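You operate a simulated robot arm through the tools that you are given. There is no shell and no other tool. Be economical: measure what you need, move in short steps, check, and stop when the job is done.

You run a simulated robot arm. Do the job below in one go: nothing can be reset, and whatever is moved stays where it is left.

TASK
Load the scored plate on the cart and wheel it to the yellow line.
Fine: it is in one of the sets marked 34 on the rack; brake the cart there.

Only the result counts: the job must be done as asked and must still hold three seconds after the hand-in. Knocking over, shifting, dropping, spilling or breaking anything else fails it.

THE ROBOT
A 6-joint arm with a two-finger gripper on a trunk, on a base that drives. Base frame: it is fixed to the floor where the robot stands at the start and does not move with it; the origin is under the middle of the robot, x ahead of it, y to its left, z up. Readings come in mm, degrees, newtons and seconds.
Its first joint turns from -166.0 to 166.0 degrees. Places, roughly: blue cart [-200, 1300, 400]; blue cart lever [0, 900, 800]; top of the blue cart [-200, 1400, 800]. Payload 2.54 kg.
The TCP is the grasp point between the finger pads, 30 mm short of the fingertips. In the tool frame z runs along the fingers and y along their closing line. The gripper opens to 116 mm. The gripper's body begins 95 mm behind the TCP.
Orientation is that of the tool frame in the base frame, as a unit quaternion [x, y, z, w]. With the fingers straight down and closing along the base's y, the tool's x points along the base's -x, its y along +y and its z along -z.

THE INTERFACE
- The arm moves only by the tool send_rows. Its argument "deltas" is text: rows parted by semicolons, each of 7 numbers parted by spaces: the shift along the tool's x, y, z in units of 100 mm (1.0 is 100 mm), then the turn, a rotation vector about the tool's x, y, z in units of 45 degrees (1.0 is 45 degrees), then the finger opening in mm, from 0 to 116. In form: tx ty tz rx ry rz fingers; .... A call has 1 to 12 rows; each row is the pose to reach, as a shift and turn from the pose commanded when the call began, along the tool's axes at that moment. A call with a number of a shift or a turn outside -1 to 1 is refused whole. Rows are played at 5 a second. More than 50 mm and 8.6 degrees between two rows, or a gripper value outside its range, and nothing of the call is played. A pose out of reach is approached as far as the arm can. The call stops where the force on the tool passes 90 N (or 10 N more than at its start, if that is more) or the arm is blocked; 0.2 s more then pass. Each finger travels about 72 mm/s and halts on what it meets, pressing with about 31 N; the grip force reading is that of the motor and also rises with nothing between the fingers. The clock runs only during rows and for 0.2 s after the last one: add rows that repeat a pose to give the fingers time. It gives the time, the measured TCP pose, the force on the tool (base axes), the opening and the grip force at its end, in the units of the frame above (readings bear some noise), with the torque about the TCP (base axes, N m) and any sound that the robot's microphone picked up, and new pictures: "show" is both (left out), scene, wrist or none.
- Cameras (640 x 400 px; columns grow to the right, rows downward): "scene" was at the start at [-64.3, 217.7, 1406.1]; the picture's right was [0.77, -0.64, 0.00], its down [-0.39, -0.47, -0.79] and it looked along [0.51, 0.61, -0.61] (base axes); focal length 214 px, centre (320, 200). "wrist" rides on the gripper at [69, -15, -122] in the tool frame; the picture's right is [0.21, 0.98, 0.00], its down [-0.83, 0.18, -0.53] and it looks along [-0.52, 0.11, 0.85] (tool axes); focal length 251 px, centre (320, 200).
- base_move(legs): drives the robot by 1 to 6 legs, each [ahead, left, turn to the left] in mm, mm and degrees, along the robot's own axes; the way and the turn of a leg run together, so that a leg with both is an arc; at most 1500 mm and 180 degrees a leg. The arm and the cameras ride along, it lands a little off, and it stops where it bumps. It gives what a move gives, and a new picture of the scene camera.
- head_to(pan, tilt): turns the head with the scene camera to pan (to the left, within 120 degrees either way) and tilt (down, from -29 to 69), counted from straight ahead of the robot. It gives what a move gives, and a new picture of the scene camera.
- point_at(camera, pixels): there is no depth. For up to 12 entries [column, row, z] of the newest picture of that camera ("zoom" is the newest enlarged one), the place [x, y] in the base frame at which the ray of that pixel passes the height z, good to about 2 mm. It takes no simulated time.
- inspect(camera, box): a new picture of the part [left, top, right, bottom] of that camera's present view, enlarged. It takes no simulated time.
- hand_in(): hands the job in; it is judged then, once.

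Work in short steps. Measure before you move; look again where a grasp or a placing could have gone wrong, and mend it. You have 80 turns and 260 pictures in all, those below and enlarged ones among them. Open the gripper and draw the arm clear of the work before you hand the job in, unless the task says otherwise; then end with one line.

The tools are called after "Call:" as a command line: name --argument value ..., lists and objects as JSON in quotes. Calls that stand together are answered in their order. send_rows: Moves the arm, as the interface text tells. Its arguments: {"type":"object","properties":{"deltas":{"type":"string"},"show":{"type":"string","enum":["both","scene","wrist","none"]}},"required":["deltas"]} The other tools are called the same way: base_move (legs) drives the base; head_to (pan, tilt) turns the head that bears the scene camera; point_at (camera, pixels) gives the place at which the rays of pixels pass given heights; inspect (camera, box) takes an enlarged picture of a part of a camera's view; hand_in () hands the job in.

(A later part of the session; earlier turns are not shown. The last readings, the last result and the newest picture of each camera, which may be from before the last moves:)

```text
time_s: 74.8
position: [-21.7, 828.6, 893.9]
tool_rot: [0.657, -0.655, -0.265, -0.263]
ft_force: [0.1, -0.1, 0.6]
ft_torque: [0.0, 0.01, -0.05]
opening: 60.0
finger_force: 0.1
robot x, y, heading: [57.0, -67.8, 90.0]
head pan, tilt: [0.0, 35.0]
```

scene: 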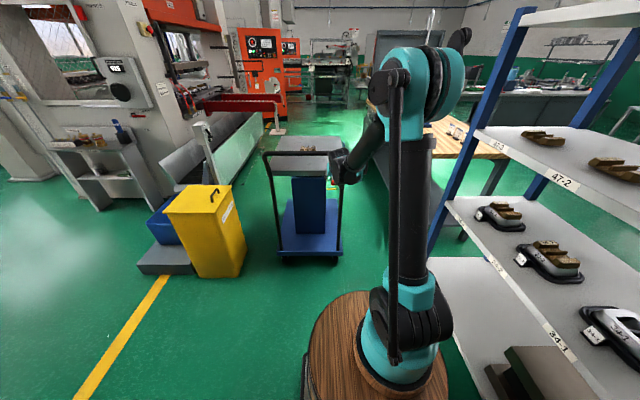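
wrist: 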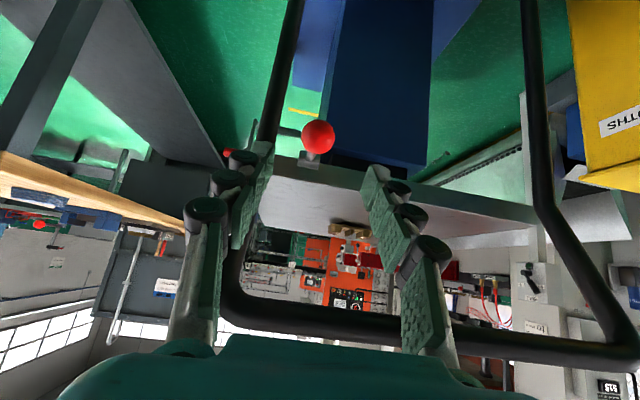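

Ball centered between the fingers (318,136), computed at [-19,902,823]. I advance 100 mm along the fingers and close on the ball.

Call:
send_rows --deltas "0 0 0.4 0 0 0 60; 0 -0.01 0.8 0 0 0 60; -0.01 -0.02 1 0 0 0 60; -0.01 -0.02 1 0 0 0 40; -0.01 -0.02 1 0 0 0 20; -0.01 -0.02 1 0 0 0 0; -0.01 -0.02 1 0 0 0 0" --show "both"

Call:
inspect --camera "wrist" --box '[220, 80, 440, 240]'

```text
time_s: 76.4
position: [-21.2, 895.9, 822.0]
tool_rot: [0.657, -0.655, -0.266, -0.263]
ft_force: [-26.1, 4.9, -4.0]
ft_torque: [-0.19, 0.09, 0.28]
opening: 30.2
finger_force: 45.4
robot x, y, heading: [56.2, -63.8, 90.0]
head pan, tilt: [0.0, 35.0]
```

scene: 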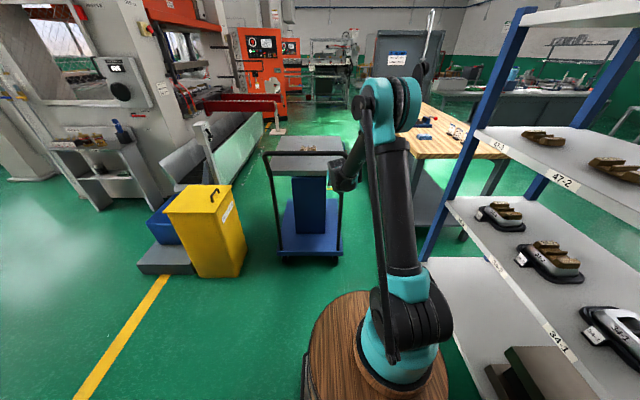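
wrist: 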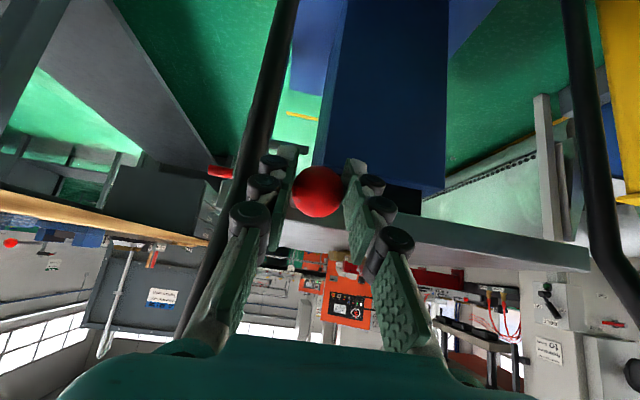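

```text
2.50 times, centred on (330, 160) of wrist
```

zoom: 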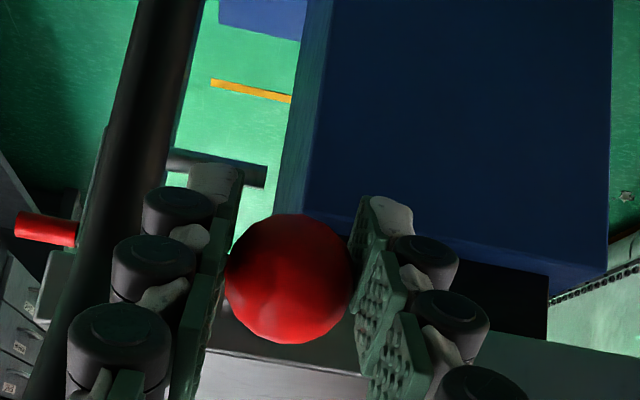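

Ball gripped (30 mm). I test the lever downward by 20 mm along its arc.

Call:
send_rows --deltas "0.037 -0.01 0.034 0 0 0 0; 0.074 -0.01 0.067 0 0 0 0; 0.11 -0.01 0.1 0 0 0 0; 0.148 -0.01 0.134 0 0 0 0; 0.148 -0.01 0.134 0 0 0 0" --show "wrist"

```text
time_s: 77.6
position: [-15.5, 895.3, 803.4]
tool_rot: [-0.655, 0.657, 0.264, 0.264]
ft_force: [2.3, -5.4, -3.7]
ft_torque: [0.08, 0.0, -0.01]
opening: 0.0
finger_force: 28.5
robot x, y, heading: [57.6, -67.5, 89.9]
head pan, tilt: [0.0, 35.0]
```

wrist: 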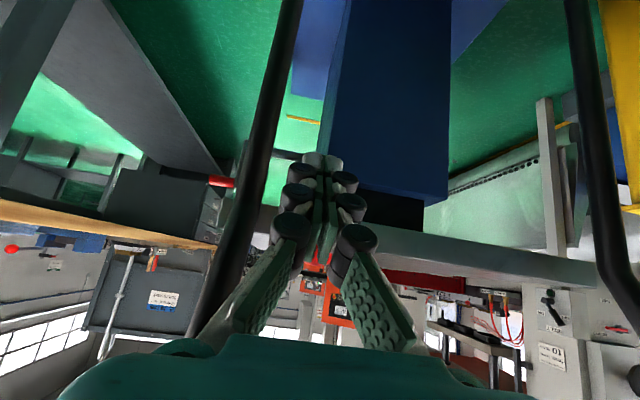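

The ball slid out while the lever did not go down, so it should swing up; the closed fingers are now beneath the ball. I push up 40 mm and watch the force.

Call:
send_rows --deltas "-0.05 0.04 -0.05 0 0 0 0; -0.1 0.04 -0.1 0 0 0 0; -0.17 0.04 -0.15 0 0 0 0; -0.23 0.04 -0.2 0 0 0 0; -0.3 0.04 -0.26 0 0 0 0; -0.3 0.04 -0.26 0 0 0 0" --show "both"

Call:
inspect --camera "scene" --box '[250, 130, 370, 210]'

```text
time_s: 79.0
position: [-20.5, 898.6, 844.0]
tool_rot: [0.656, -0.655, -0.266, -0.263]
ft_force: [-0.6, -1.1, -1.0]
ft_torque: [-0.03, 0.01, 0.02]
opening: 6.2
finger_force: 28.8
robot x, y, heading: [56.4, -64.0, 90.0]
head pan, tilt: [0.0, 35.0]
```

scene: 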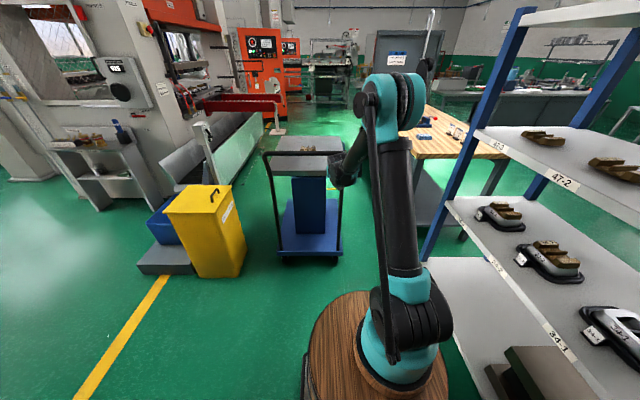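
wrist: 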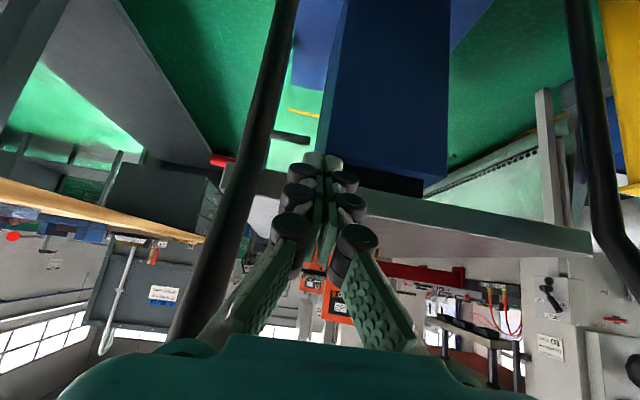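

```text
5.00 times, centred on (310, 170) of scene
```

zoom: 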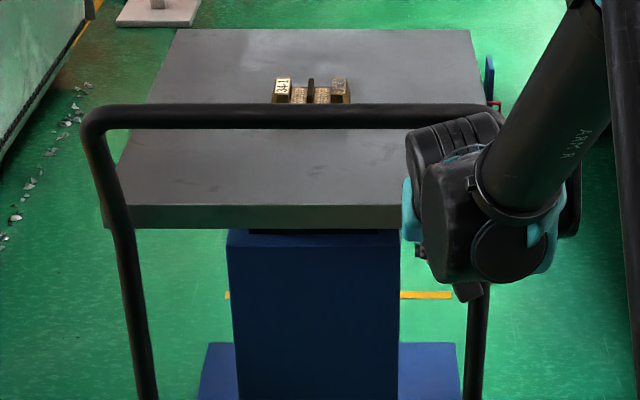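

Unclear where the ball went (hidden behind fingers; opening 6 mm). I open and back off 90 mm along the fingers to look.

Call:
send_rows --deltas "0 0 0 0 0 0 60; 0 0 0 0 0 0 60; 0 0 0 0 0 0 60; 0 0 0 0 0 0 60; 0 0 -0.45 0 0 0 60; 0 0 -0.9 0 0 0 60; 0 0 -0.9 0 0 0 60" --show "wrist"

Call:
inspect --camera "wrist" --box '[220, 60, 440, 220]'

```text
time_s: 80.6
position: [-22.4, 842.1, 907.2]
tool_rot: [0.656, -0.656, -0.265, -0.263]
ft_force: [0.0, -0.9, -0.7]
ft_torque: [0.03, -0.01, 0.0]
opening: 60.1
finger_force: 0.0
robot x, y, heading: [56.4, -67.7, 90.2]
head pan, tilt: [0.0, 35.0]
```

wrist: 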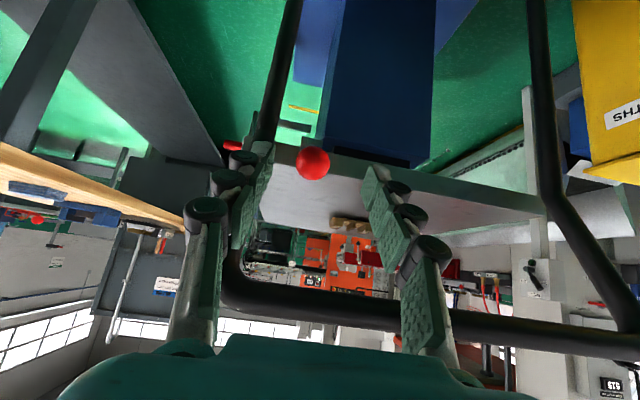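

```text
2.50 times, centred on (330, 140) of wrist
```

zoom: 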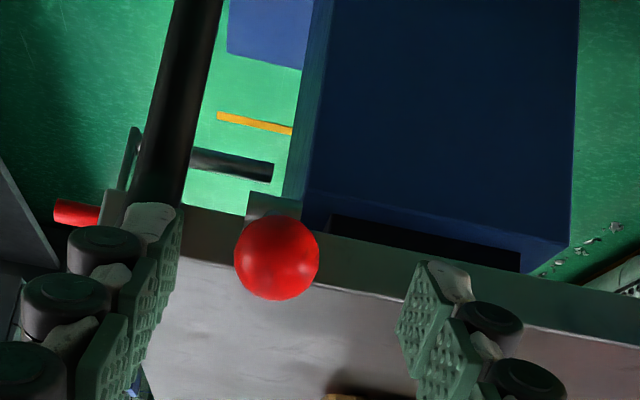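

The ball rose to ≈[-20,917,862] (lever from ~10° to ~31°), so up is the way. I close the fingers, slide beneath the ball, and push up-and-forward to swing it further.

Call:
send_rows --deltas "0.14 -0.02 0 0 0 0 20; 0.14 -0.02 0 0 0 0 0; 0.14 -0.02 0.3 0 0 0 0; 0.14 -0.02 0.6 0 0 0 0; 0.14 -0.02 0.85 0 0 0 0; 0.14 -0.02 0.85 0 0 0 0" --show "none"

Call:
send_rows --deltas "-0.1 0 0 0 0 0 0; -0.2 0 0 0 0 0 0; -0.3 0 -0.02 0 0 0 0; -0.4 0 -0.03 0 0 0 0; -0.5 0 -0.03 0 0 0 0; -0.6 0 -0.02 0 0 0 0; -0.7 0 0 0 0 0 0" --show "wrist"

```text
time_s: 82.0
position: [-20.2, 887.3, 835.9]
tool_rot: [0.656, -0.656, -0.265, -0.263]
ft_force: [-0.1, 0.4, -0.3]
ft_torque: [0.0, -0.01, -0.01]
opening: 0.0
finger_force: 28.2
robot x, y, heading: [55.7, -65.2, 89.8]
head pan, tilt: [0.0, 35.0]
```

```text
time_s: 83.6
position: [-19.7, 938.4, 886.1]
tool_rot: [-0.656, 0.656, 0.265, 0.264]
ft_force: [-0.2, -1.5, -0.7]
ft_torque: [0.0, 0.02, -0.03]
opening: 6.1
finger_force: 28.7
robot x, y, heading: [58.3, -63.8, 90.1]
head pan, tilt: [0.0, 35.0]
```

wrist: 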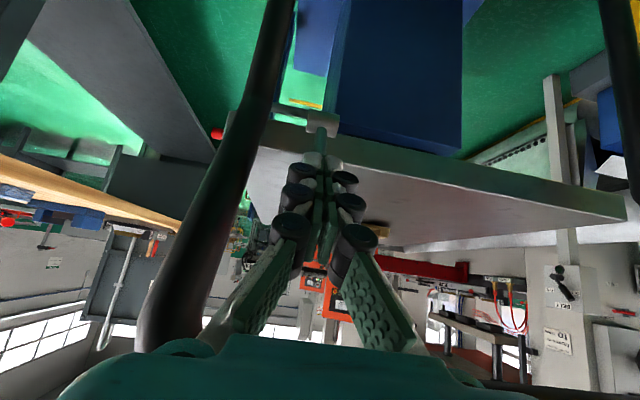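

Fingers pushed the lever well up; I zoom to judge its angle.

Call:
inspect --camera "wrist" --box '[240, 90, 400, 200]'

Call:
inspect --camera "scene" --box '[290, 130, 370, 210]'

Call:
send_rows --deltas "0 0 0 0 0 0 60; 0 0 0 0 0 0 60; 0 0 0 0 0 0 60; 0 0 0 0 0 0 60; 0.1 0 -0.45 0 0 0 60; 0.1 0 -0.9 0 0 0 60; 0.1 0 -0.9 0 0 0 60" --show "wrist"

```text
3.64 times, centred on (320, 145) of wrist
```

zoom: 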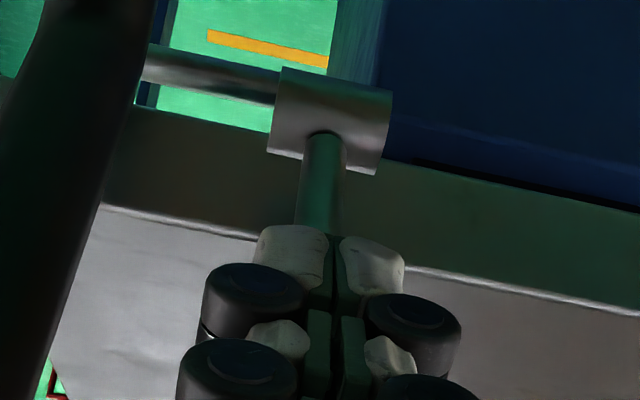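

```text
5.00 times, centred on (330, 170) of scene
```

zoom: 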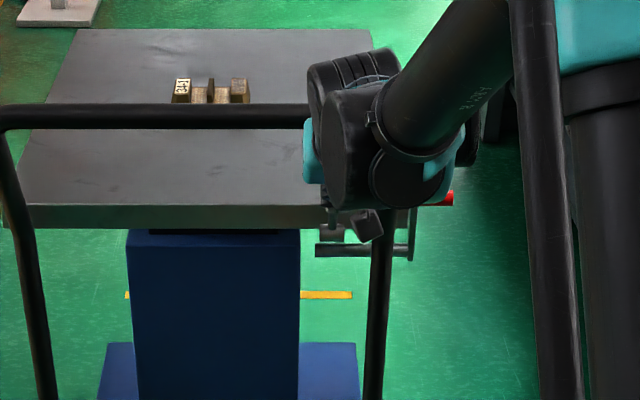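

```text
time_s: 85.2
position: [-19.8, 870.2, 943.9]
tool_rot: [0.656, -0.656, -0.265, -0.264]
ft_force: [-0.8, -0.4, -0.5]
ft_torque: [0.02, -0.01, -0.06]
opening: 59.9
finger_force: 0.0
robot x, y, heading: [56.2, -65.9, 90.1]
head pan, tilt: [0.0, 35.0]
```

wrist: 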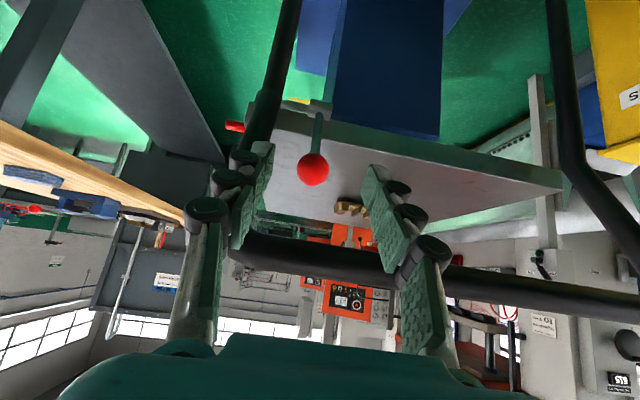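

Lever is now ~61° with the ball at ≈[-20,957,900]. I flatten the tool to 75° (to clear the bar), and push the ball on forward until it meets its stop.

Call:
send_rows --deltas "0.07 0 0.07 0 -0.167 0 30; 0.14 0 0.14 0 -0.333 0 0; 0.21 0 0.21 0 -0.5 0 0; 0.276 0 0.276 0 -0.667 0 0; 0.276 0 0.276 0 -0.667 0 0" --show "none"

Call:
send_rows --deltas "-0.09 0 0.35 0 0 0 0; -0.12 0 0.43 0 0 0 0; -0.15 0 0.52 0 0 0 0; -0.18 0 0.6 0 0 0 0; -0.21 0 0.68 0 0 0 0; -0.25 0 0.76 0 0 0 0; -0.28 0 0.84 0 0 0 0" --show "wrist"

```text
time_s: 86.4
position: [-21.1, 868.8, 904.5]
tool_rot: [0.565, -0.565, -0.426, -0.424]
ft_force: [0.7, -0.1, -0.9]
ft_torque: [0.03, -0.02, -0.02]
opening: 0.1
finger_force: 28.0
robot x, y, heading: [53.3, -65.8, 90.1]
head pan, tilt: [0.0, 35.0]
```

```text
time_s: 88.0
position: [-20.9, 955.9, 908.6]
tool_rot: [0.565, -0.564, -0.426, -0.424]
ft_force: [0.2, 0.3, 0.5]
ft_torque: [-0.02, 0.03, -0.01]
opening: 0.0
finger_force: 28.7
robot x, y, heading: [57.6, -63.9, 89.7]
head pan, tilt: [0.0, 35.0]
```

wrist: 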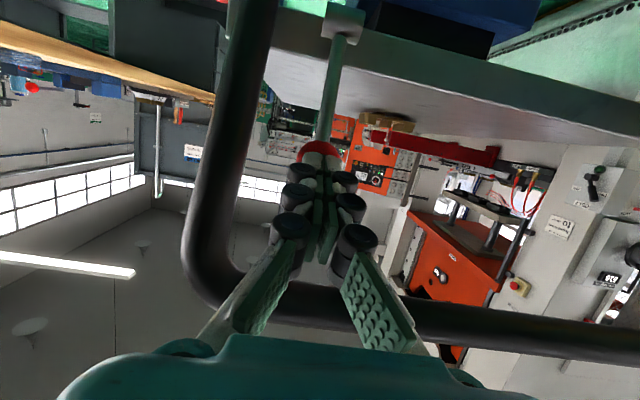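

No stop yet; the lever is near vertical. I push 30 mm more to find the stop.

Call:
send_rows --deltas "-0.02 0 0.08 0 0 0 0; -0.04 0 0.15 0 0 0 0; -0.05 0 0.22 0 0 0 0; -0.07 0 0.3 0 0 0 0; -0.07 0 0.3 0 0 0 0" --show "wrist"

Call:
inspect --camera "scene" --box '[290, 110, 370, 190]'

```text
time_s: 89.2
position: [-19.8, 986.6, 905.5]
tool_rot: [0.565, -0.565, -0.427, -0.424]
ft_force: [0.1, -0.5, -0.1]
ft_torque: [-0.02, -0.02, -0.01]
opening: 0.0
finger_force: 28.5
robot x, y, heading: [56.4, -64.4, 89.8]
head pan, tilt: [0.0, 35.0]
```

wrist: 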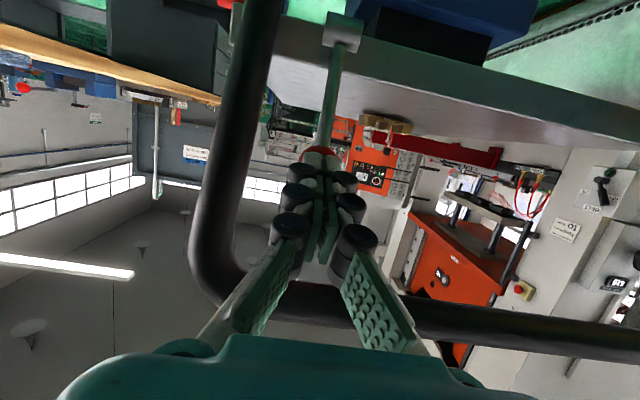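

```text
5.00 times, centred on (330, 150) of scene
```

zoom: 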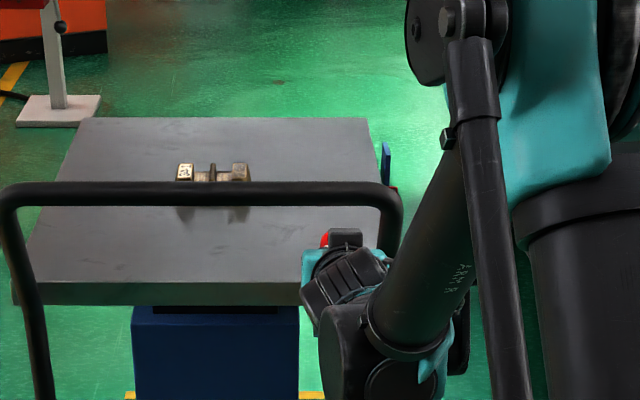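

The cart itself rolled along with the last push (bar kept its place in view), so the brake is released and the lever is at its stop. I back off, move the base left/back, level the tool to horizontal and roll it 90° to grip the bar's middle with a vertical closing.

Call:
send_rows --deltas "0 0 -0.4 0 0 0 0; 0 0 -0.8 0 0 0 0" --show "none"

Call:
base_move --legs '[[-130, 0, 0], [0, 145, 0]]'

Call:
send_rows --deltas "-0.25 0 -0.07 0 -0.167 0 20; -0.5 0 -0.135 0 -0.333 0 40" --show "none"

Call:
send_rows --deltas "0 0 0 0 0 0.17 60; 0 0 0 0 0 0.34 80; 0 0 0 0 0 0.51 90; 0 0 0 0 0 0.68 90; 0 0 0 0 0 0.84 90; 0 0 0 0 0 1 90" --show "none"

Call:
send_rows --deltas "0 0 0 0 0 0.17 90; 0 0 0 0 0 0.34 90; 0 0 0 0 0 0.51 90; 0 0 0 0 0 0.68 90; 0 0 0 0 0 0.84 90; 0 0 0 0 0 1 90" --show "both"

```text
time_s: 89.8
position: [-20.5, 909.6, 926.1]
tool_rot: [-0.565, 0.566, 0.426, 0.423]
ft_force: [0.3, 0.2, -0.2]
ft_torque: [-0.01, 0.01, 0.02]
opening: 0.3
finger_force: 29.1
robot x, y, heading: [62.8, -64.8, 90.2]
head pan, tilt: [0.0, 35.0]
```

```text
time_s: 92.0
position: [-166.6, 780.4, 926.7]
tool_rot: [0.566, -0.564, -0.427, -0.423]
ft_force: [-1.1, 0.2, -0.6]
ft_torque: [-0.03, -0.01, 0.01]
opening: 0.2
finger_force: 28.8
robot x, y, heading: [-84.5, -195.3, 90.4]
head pan, tilt: [0.0, 35.0]
```

scene: 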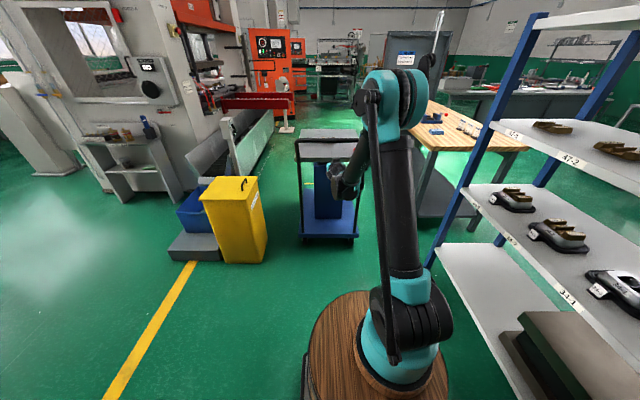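

```text
time_s: 92.6
position: [-167.5, 782.3, 976.9]
tool_rot: [0.505, -0.504, -0.497, -0.494]
ft_force: [-0.3, 0.2, 1.0]
ft_torque: [0.04, -0.01, -0.04]
opening: 40.2
finger_force: 0.1
robot x, y, heading: [-87.0, -192.6, 90.1]
head pan, tilt: [0.0, 35.0]
```

```text
time_s: 94.0
position: [-168.2, 780.9, 977.8]
tool_rot: [-0.273, 0.66, 0.648, 0.264]
ft_force: [0.5, 0.1, 0.6]
ft_torque: [0.0, 0.0, 0.0]
opening: 90.0
finger_force: 0.0
robot x, y, heading: [-87.4, -192.0, 90.0]
head pan, tilt: [0.0, 35.0]
```

```text
time_s: 95.4
position: [-166.7, 781.7, 977.2]
tool_rot: [-0.003, 0.717, 0.697, -0.003]
ft_force: [0.3, -0.3, 0.3]
ft_torque: [0.04, 0.0, 0.01]
opening: 89.9
finger_force: 0.2
robot x, y, heading: [-90.5, -193.0, 90.3]
head pan, tilt: [0.0, 35.0]
```

scene: 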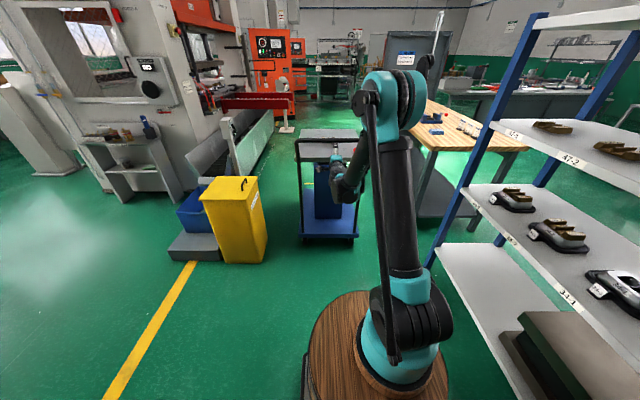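
wrist: 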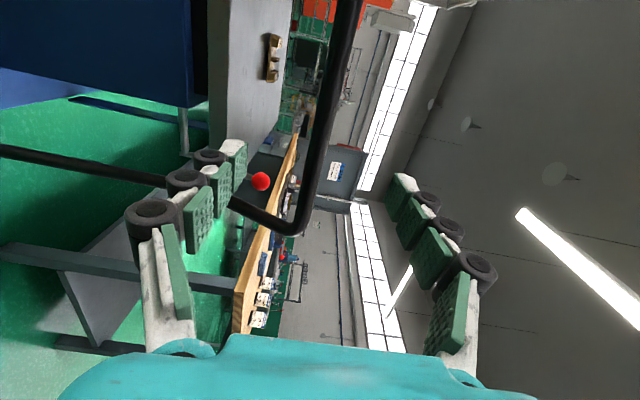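

Bar is level with the TCP (z≈979). I check the bar's y from the scene before advancing.

Call:
inspect --camera "scene" --box '[280, 110, 380, 250]'

Call:
point_at --camera "wrist" --pixels '[[262, 181, 912], [272, 60, 830]]'

```text
2.86 times, centred on (330, 180) of scene
```

zoom: 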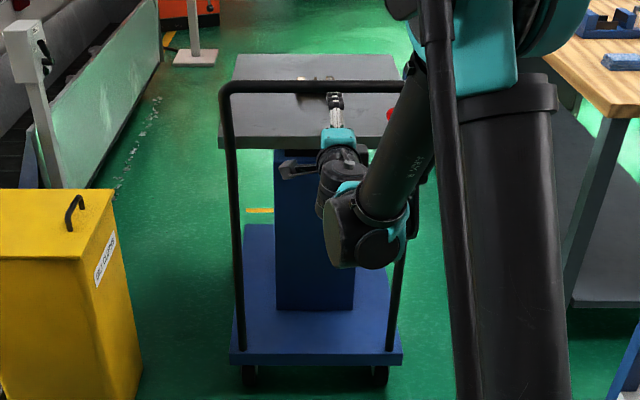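

```text
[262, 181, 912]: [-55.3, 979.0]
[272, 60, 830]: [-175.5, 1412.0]
```

Call:
point_at --camera "scene" --pixels '[[310, 140.5, 979], [330, 140.3, 979], [300, 140.8, 979], [299, 233.5, 150], [357, 233.5, 150], [311, 183.5, 0], [325, 182, 0]]'

```text
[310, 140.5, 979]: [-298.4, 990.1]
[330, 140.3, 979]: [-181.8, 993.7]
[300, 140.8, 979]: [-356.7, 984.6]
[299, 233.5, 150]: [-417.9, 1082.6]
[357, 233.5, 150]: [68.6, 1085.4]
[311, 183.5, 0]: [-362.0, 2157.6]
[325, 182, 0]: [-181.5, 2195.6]
```

The bar is at y≈990 now. I drive ahead 205 mm so the open fingers straddle it, then close.

Call:
base_move --legs '[[205, 0, 0]]'

Call:
send_rows --deltas "0 0 0 0 0 0 60; 0 0 0 0 0 0 40; 0 0 0 0 0 0 20; 0 0 0 0 0 0 0; 0 0 0 0 0 0 0; 0 0 0 0 0 0 0" --show "both"

```text
time_s: 97.0
position: [-169.3, 986.7, 978.2]
tool_rot: [-0.004, 0.717, 0.697, -0.004]
ft_force: [-0.1, 0.3, 0.3]
ft_torque: [0.01, 0.0, -0.02]
opening: 89.8
finger_force: 0.1
robot x, y, heading: [-84.7, 9.4, 90.5]
head pan, tilt: [0.0, 35.0]
```

scene: 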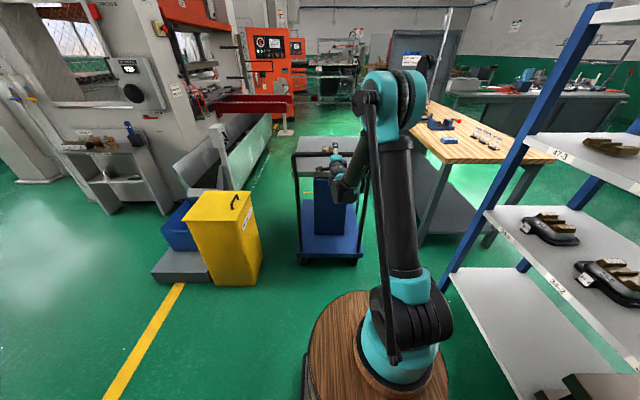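

```text
time_s: 98.4
position: [-169.9, 986.7, 978.8]
tool_rot: [-0.004, 0.717, 0.697, -0.003]
ft_force: [-0.2, 6.1, 31.7]
ft_torque: [-0.01, -0.06, 0.0]
opening: 24.1
finger_force: 45.1
robot x, y, heading: [-88.2, 10.5, 90.2]
head pan, tilt: [0.0, 35.0]
```

scene: 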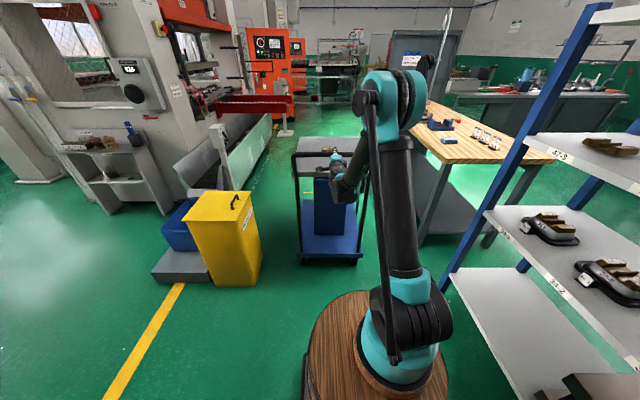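
wrist: 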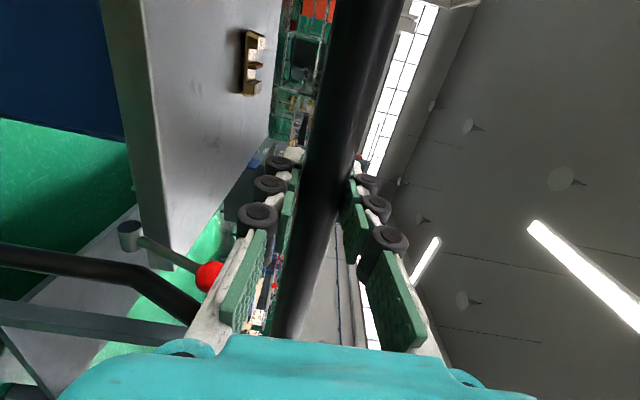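

Bar gripped (24 mm, 45 N). I push the cart 230 mm forward with the base and check.

Call:
base_move --legs '[[230, 0, 0]]'

Call:
inspect --camera "scene" --box '[280, 110, 380, 250]'

Call:
inspect --camera "wrist" --box '[0, 0, 640, 400]'

```text
time_s: 100.2
position: [-176.4, 1222.1, 978.3]
tool_rot: [-0.005, 0.717, 0.697, -0.006]
ft_force: [31.0, -5.4, 23.1]
ft_torque: [-0.13, 0.09, -0.02]
opening: 24.4
finger_force: 45.0
robot x, y, heading: [-88.1, 251.2, 90.7]
head pan, tilt: [0.0, 35.0]
```

scene: 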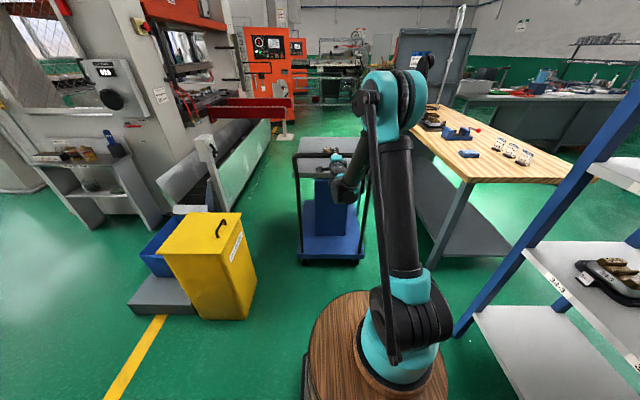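

```text
2.86 times, centred on (330, 180) of scene
```

zoom: 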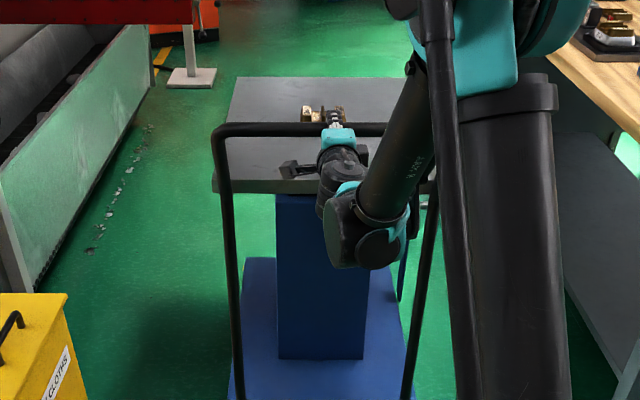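

```text
1.00 times, centred on (320, 200) of wrist (not enlarged: the box is as wide or as high as the picture)
```

zoom: 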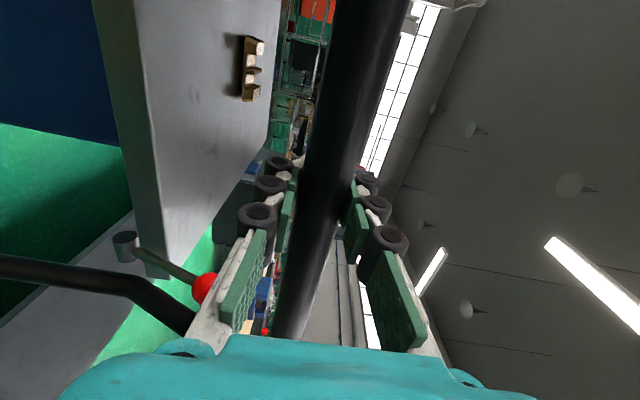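

Cart moved 235 mm with the grip intact. I re-measure the cart's deck edges to know how far its front is from the line (y 2131–2170).

Call:
head_to --pan 0 --tilt 50

Call:
inspect --camera "scene" --box '[280, 60, 380, 220]'

Call:
inspect --camera "scene" --box '[290, 120, 370, 200]'

```text
time_s: 101.0
position: [-176.7, 1222.4, 979.4]
tool_rot: [-0.005, 0.717, 0.697, -0.006]
ft_force: [8.3, -3.0, 22.6]
ft_torque: [-0.14, -0.04, -0.02]
opening: 24.2
finger_force: 44.3
robot x, y, heading: [-88.6, 250.4, 90.8]
head pan, tilt: [0.0, 50.0]
```

scene: 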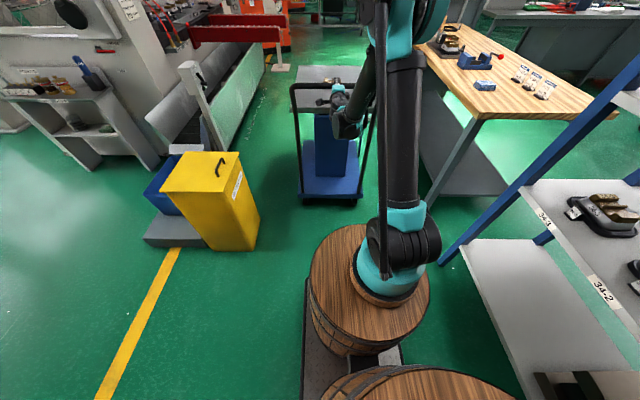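

```text
2.50 times, centred on (330, 140) of scene
```

zoom: 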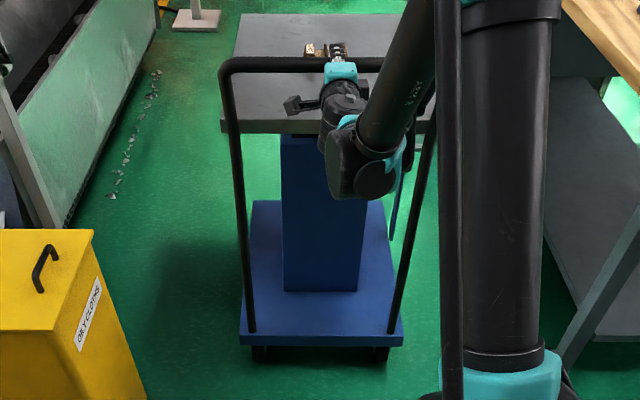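

```text
5.00 times, centred on (330, 160) of scene
```

zoom: 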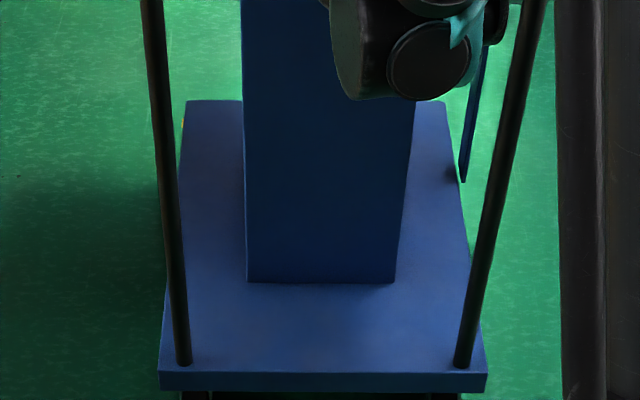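

Call:
point_at --camera "scene" --pixels '[[303, 140.2, 150], [303, 140.2, 200], [298, 194.4, 150], [298, 194.4, 200], [363.2, 194.4, 150], [363.2, 194.4, 200], [355.6, 140.2, 150], [355.6, 140.2, 200], [302.6, 144.4, 0], [301, 198, 120], [347, 152, 0]]'

Call:
inspect --camera "scene" --box '[294, 134, 314, 150]'

Call:
inspect --camera "scene" --box '[290, 185, 370, 215]'

```text
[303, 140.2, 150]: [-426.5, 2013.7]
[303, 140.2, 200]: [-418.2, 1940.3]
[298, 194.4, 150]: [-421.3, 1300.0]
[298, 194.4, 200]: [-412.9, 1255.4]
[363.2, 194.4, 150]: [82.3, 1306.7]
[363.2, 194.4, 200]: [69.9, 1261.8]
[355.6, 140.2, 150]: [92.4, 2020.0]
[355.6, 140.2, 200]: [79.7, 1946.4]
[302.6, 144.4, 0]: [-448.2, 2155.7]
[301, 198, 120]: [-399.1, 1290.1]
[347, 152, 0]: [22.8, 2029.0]
```

```text
16.00 times, centred on (304, 142) of scene
```

zoom: 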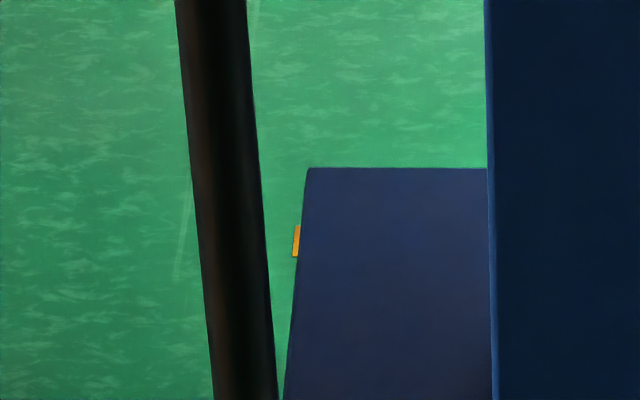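

```text
8.00 times, centred on (330, 200) of scene
```

zoom: 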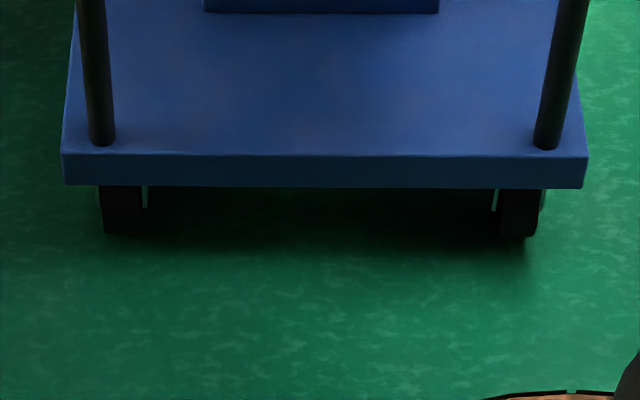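

Front of the deck depends on the deck's height (unknown: 150–200 mm → y 2014–1940). I open, back the base 350 mm and re-measure the near deck edge from there to settle the height.

Call:
inspect --camera "scene" --box '[290, 185, 330, 210]'

Call:
send_rows --deltas "0 0 0 0 0 0 50; 0 0 0 0 0 0 90; 0 0 0 0 0 0 90; 0 0 0 0 0 0 90; 0 0 0 0 0 0 90" --show "none"

Call:
base_move --legs '[[-350, 0, 0]]'

Call:
inspect --camera "scene" --box '[290, 130, 370, 180]'

Call:
inspect --camera "scene" --box '[290, 60, 370, 140]'

```text
16.00 times, centred on (310, 198) of scene
```

zoom: 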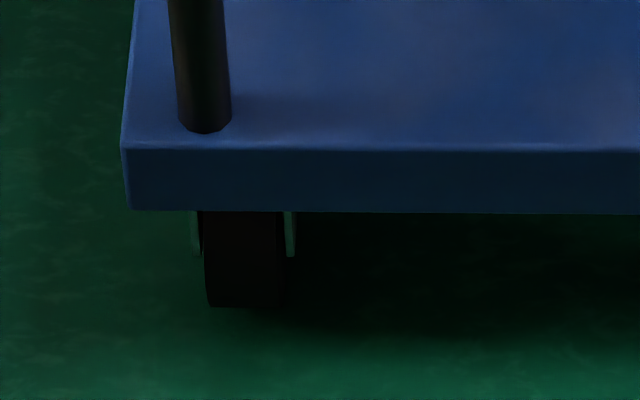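

```text
time_s: 102.2
position: [-177.2, 1223.6, 978.1]
tool_rot: [-0.006, 0.718, 0.696, -0.006]
ft_force: [0.4, -0.1, -1.2]
ft_torque: [0.03, -0.01, 0.01]
opening: 90.1
finger_force: 0.1
robot x, y, heading: [-90.9, 248.2, 90.7]
head pan, tilt: [0.0, 50.0]
```

```text
time_s: 104.4
position: [-167.5, 874.9, 977.4]
tool_rot: [-0.003, 0.718, 0.697, -0.003]
ft_force: [1.1, -0.2, 0.5]
ft_torque: [0.03, 0.02, -0.01]
opening: 90.1
finger_force: 0.1
robot x, y, heading: [-85.2, -99.8, 90.0]
head pan, tilt: [0.0, 50.0]
```

scene: 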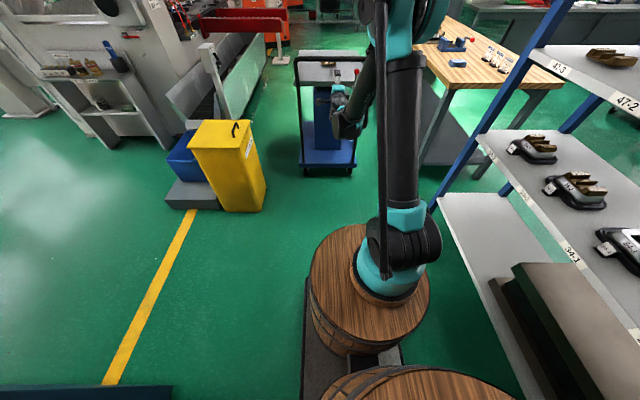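

```text
8.00 times, centred on (330, 155) of scene
```

zoom: 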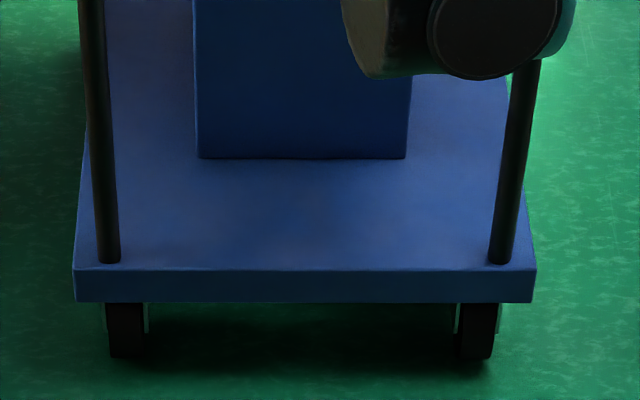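

```text
5.00 times, centred on (330, 100) of scene
```

zoom: 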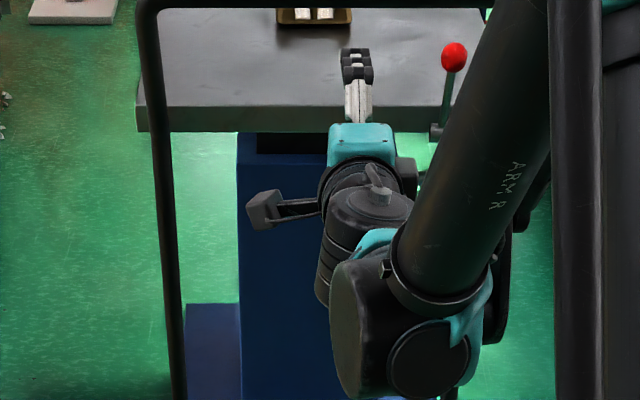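

Call:
point_at --camera "scene" --pixels '[[299.4, 163.8, 100], [299.4, 163.8, 150], [299.4, 163.8, 200], [356.9, 163.5, 150], [356.9, 163.5, 200], [306, 174.8, 0], [351, 174.6, 0]]'

```text
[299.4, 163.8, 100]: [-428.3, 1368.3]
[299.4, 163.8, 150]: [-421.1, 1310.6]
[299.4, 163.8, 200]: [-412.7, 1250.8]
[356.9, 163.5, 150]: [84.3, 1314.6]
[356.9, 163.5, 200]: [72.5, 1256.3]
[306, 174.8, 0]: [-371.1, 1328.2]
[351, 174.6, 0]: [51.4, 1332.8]
```

Two-view gives deck top z≈200, so the deck front is at y≈1943, ≈205 mm short of the line's middle (2151). I return 348 mm, re-grip the bar and push 205 mm.

Call:
base_move --legs '[[348, 0, 0]]'

Call:
send_rows --deltas "0 0 0 0 0 0 60; 0 0 0 0 0 0 40; 0 0 0 0 0 0 20; 0 0 0 0 0 0 0; 0 0 0 0 0 0 0; 0 0 0 0 0 0 0" --show "none"

Call:
base_move --legs '[[207, 0, 0]]'

Call:
inspect --camera "scene" --box '[290, 120, 370, 200]'

```text
time_s: 106.7
position: [-169.0, 1231.4, 977.6]
tool_rot: [-0.003, 0.718, 0.696, -0.003]
ft_force: [0.3, 0.1, -0.3]
ft_torque: [-0.01, 0.01, 0.02]
opening: 89.9
finger_force: 0.0
robot x, y, heading: [-88.1, 253.0, 90.2]
head pan, tilt: [0.0, 50.0]
```

scene: 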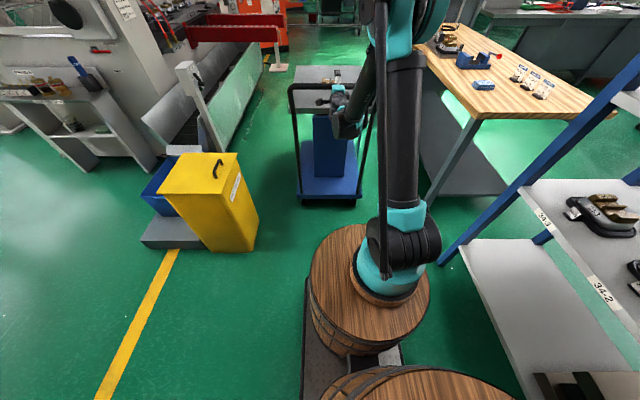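

```text
time_s: 108.1
position: [-167.8, 1231.5, 979.2]
tool_rot: [-0.003, 0.718, 0.696, -0.003]
ft_force: [1.3, 6.4, 11.8]
ft_torque: [0.01, -0.06, 0.22]
opening: 23.5
finger_force: 43.8
robot x, y, heading: [-89.4, 254.0, 90.1]
head pan, tilt: [0.0, 50.0]
```

```text
time_s: 109.8
position: [-170.3, 1444.4, 978.5]
tool_rot: [-0.003, 0.718, 0.696, -0.003]
ft_force: [-0.4, 0.3, -0.4]
ft_torque: [-0.02, -0.04, 0.01]
opening: 11.7
finger_force: 36.9
robot x, y, heading: [-88.6, 469.7, 90.3]
head pan, tilt: [0.0, 50.0]
```

scene: 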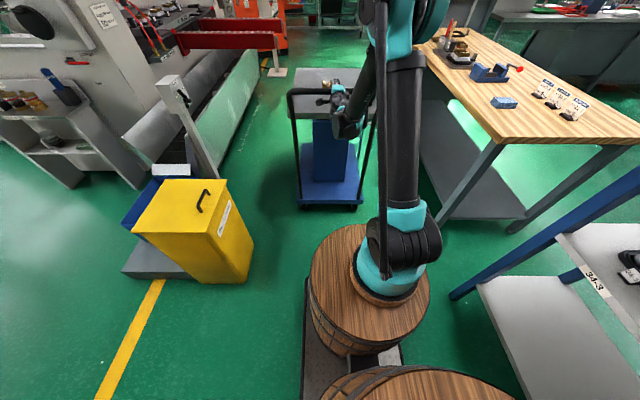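

```text
5.00 times, centred on (330, 160) of scene
```

zoom: 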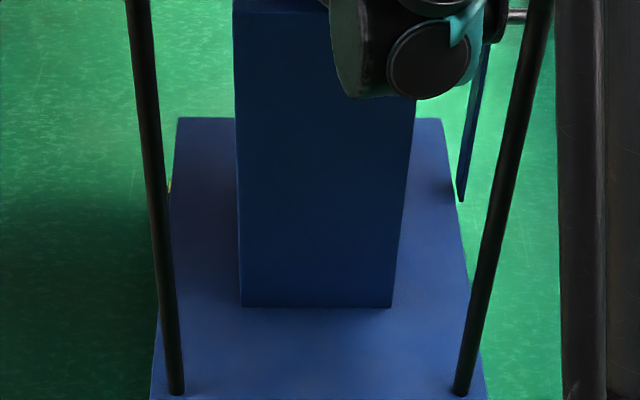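

The grip slipped some (opening 11.7) and the deck sits a bit closer to me. I look at the wrist view and measure the deck.

Call:
inspect --camera "wrist" --box '[0, 0, 640, 400]'

Call:
inspect --camera "scene" --box '[290, 130, 370, 210]'

Call:
point_at --camera "scene" --pixels '[[301.4, 143.6, 200], [353, 143.6, 200], [299.9, 157.6, 0]]'

```text
1.00 times, centred on (320, 200) of wrist (not enlarged: the box is as wide or as high as the picture)
```

zoom: 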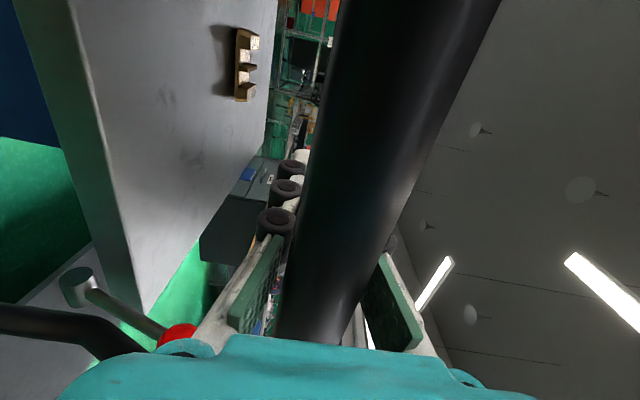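

```text
5.00 times, centred on (330, 170) of scene
```

zoom: 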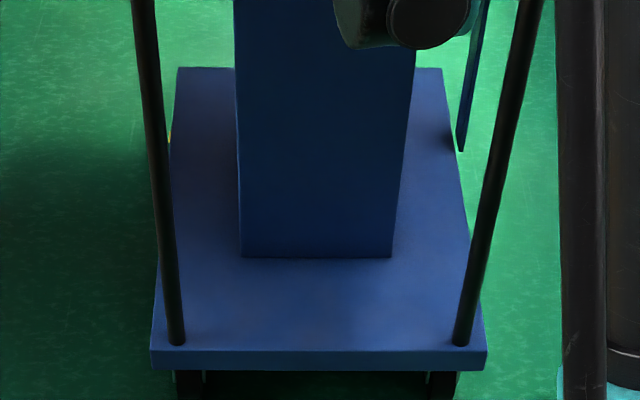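

```text
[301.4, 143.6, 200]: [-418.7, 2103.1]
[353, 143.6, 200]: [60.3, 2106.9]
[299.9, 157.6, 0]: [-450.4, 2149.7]
```

The bar slid about 50 mm toward the palm; deck front is at y≈2105, still ≈45 mm short. I drive ahead 60 mm (the palm will take over) and re-measure.

Call:
base_move --legs '[[60, 0, 0]]'

Call:
inspect --camera "scene" --box '[290, 130, 370, 210]'

```text
time_s: 110.6
position: [-169.7, 1458.9, 977.6]
tool_rot: [-0.003, 0.717, 0.697, -0.003]
ft_force: [0.4, -15.0, 18.5]
ft_torque: [-1.7, -0.41, -0.27]
opening: 11.9
finger_force: 37.4
robot x, y, heading: [-92.2, 496.4, 90.1]
head pan, tilt: [0.0, 50.0]
stopped in leg 1: the force on the tool passed its limit at 179 N (the readings are from after the stop); the commanded pose is now the measured one
```

scene: 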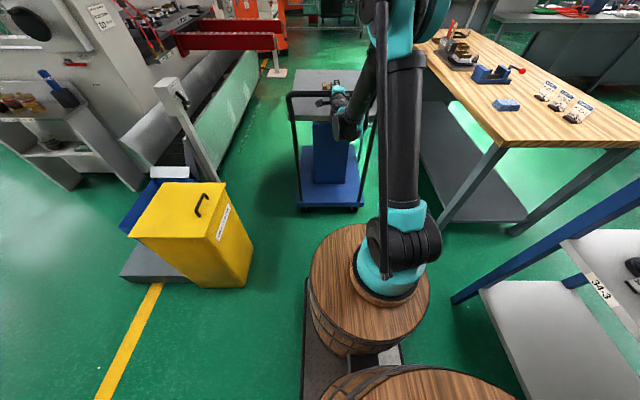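

```text
5.00 times, centred on (330, 170) of scene
```

zoom: 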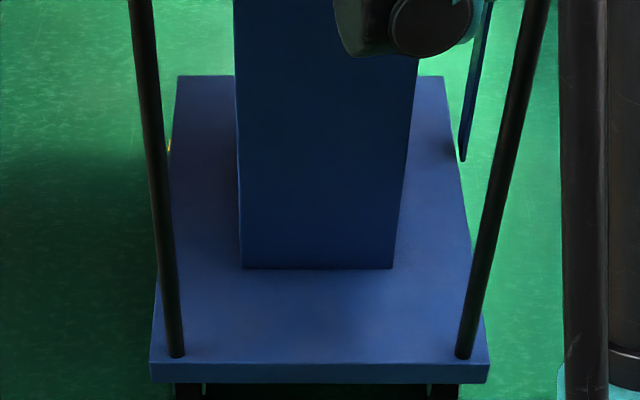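

Call:
point_at --camera "scene" --pixels '[[301.4, 145.2, 200], [353, 145.2, 200], [294.2, 202.6, 200], [361.8, 202.6, 200], [299.9, 159.2, 0]]'

Call:
inspect --camera "wrist" --box '[0, 0, 640, 400]'

Call:
head_to --pan 0 --tilt 25

Call:
inspect --camera "scene" --box '[250, 150, 410, 350]'

```text
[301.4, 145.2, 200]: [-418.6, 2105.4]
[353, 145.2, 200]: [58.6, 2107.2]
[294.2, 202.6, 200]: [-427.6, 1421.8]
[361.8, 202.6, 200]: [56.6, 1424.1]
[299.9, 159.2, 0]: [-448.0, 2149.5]
```

```text
1.00 times, centred on (320, 200) of wrist (not enlarged: the box is as wide or as high as the picture)
```

zoom: 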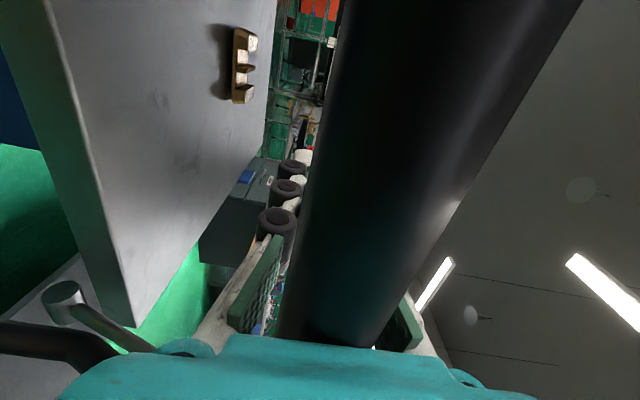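

```text
time_s: 111.5
position: [-170.0, 1458.4, 977.6]
tool_rot: [-0.003, 0.717, 0.697, -0.004]
ft_force: [0.7, -24.6, 16.8]
ft_torque: [-1.44, -0.35, -0.49]
opening: 11.8
finger_force: 37.1
robot x, y, heading: [-90.0, 489.6, 90.4]
head pan, tilt: [0.0, 25.0]
```

scene: 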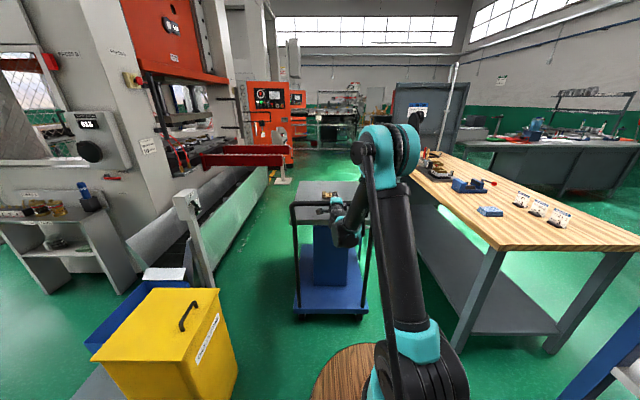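

```text
2.00 times, centred on (330, 250) of scene
```

zoom: 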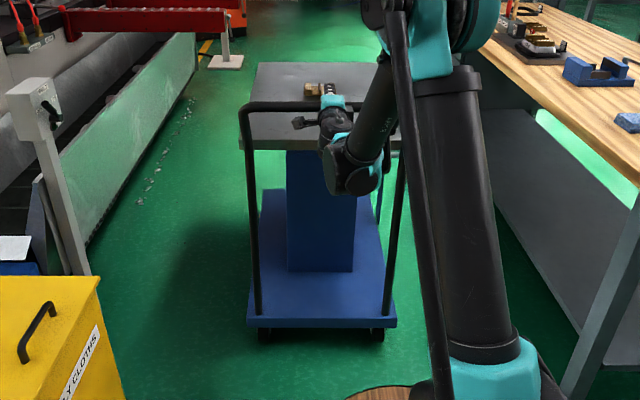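

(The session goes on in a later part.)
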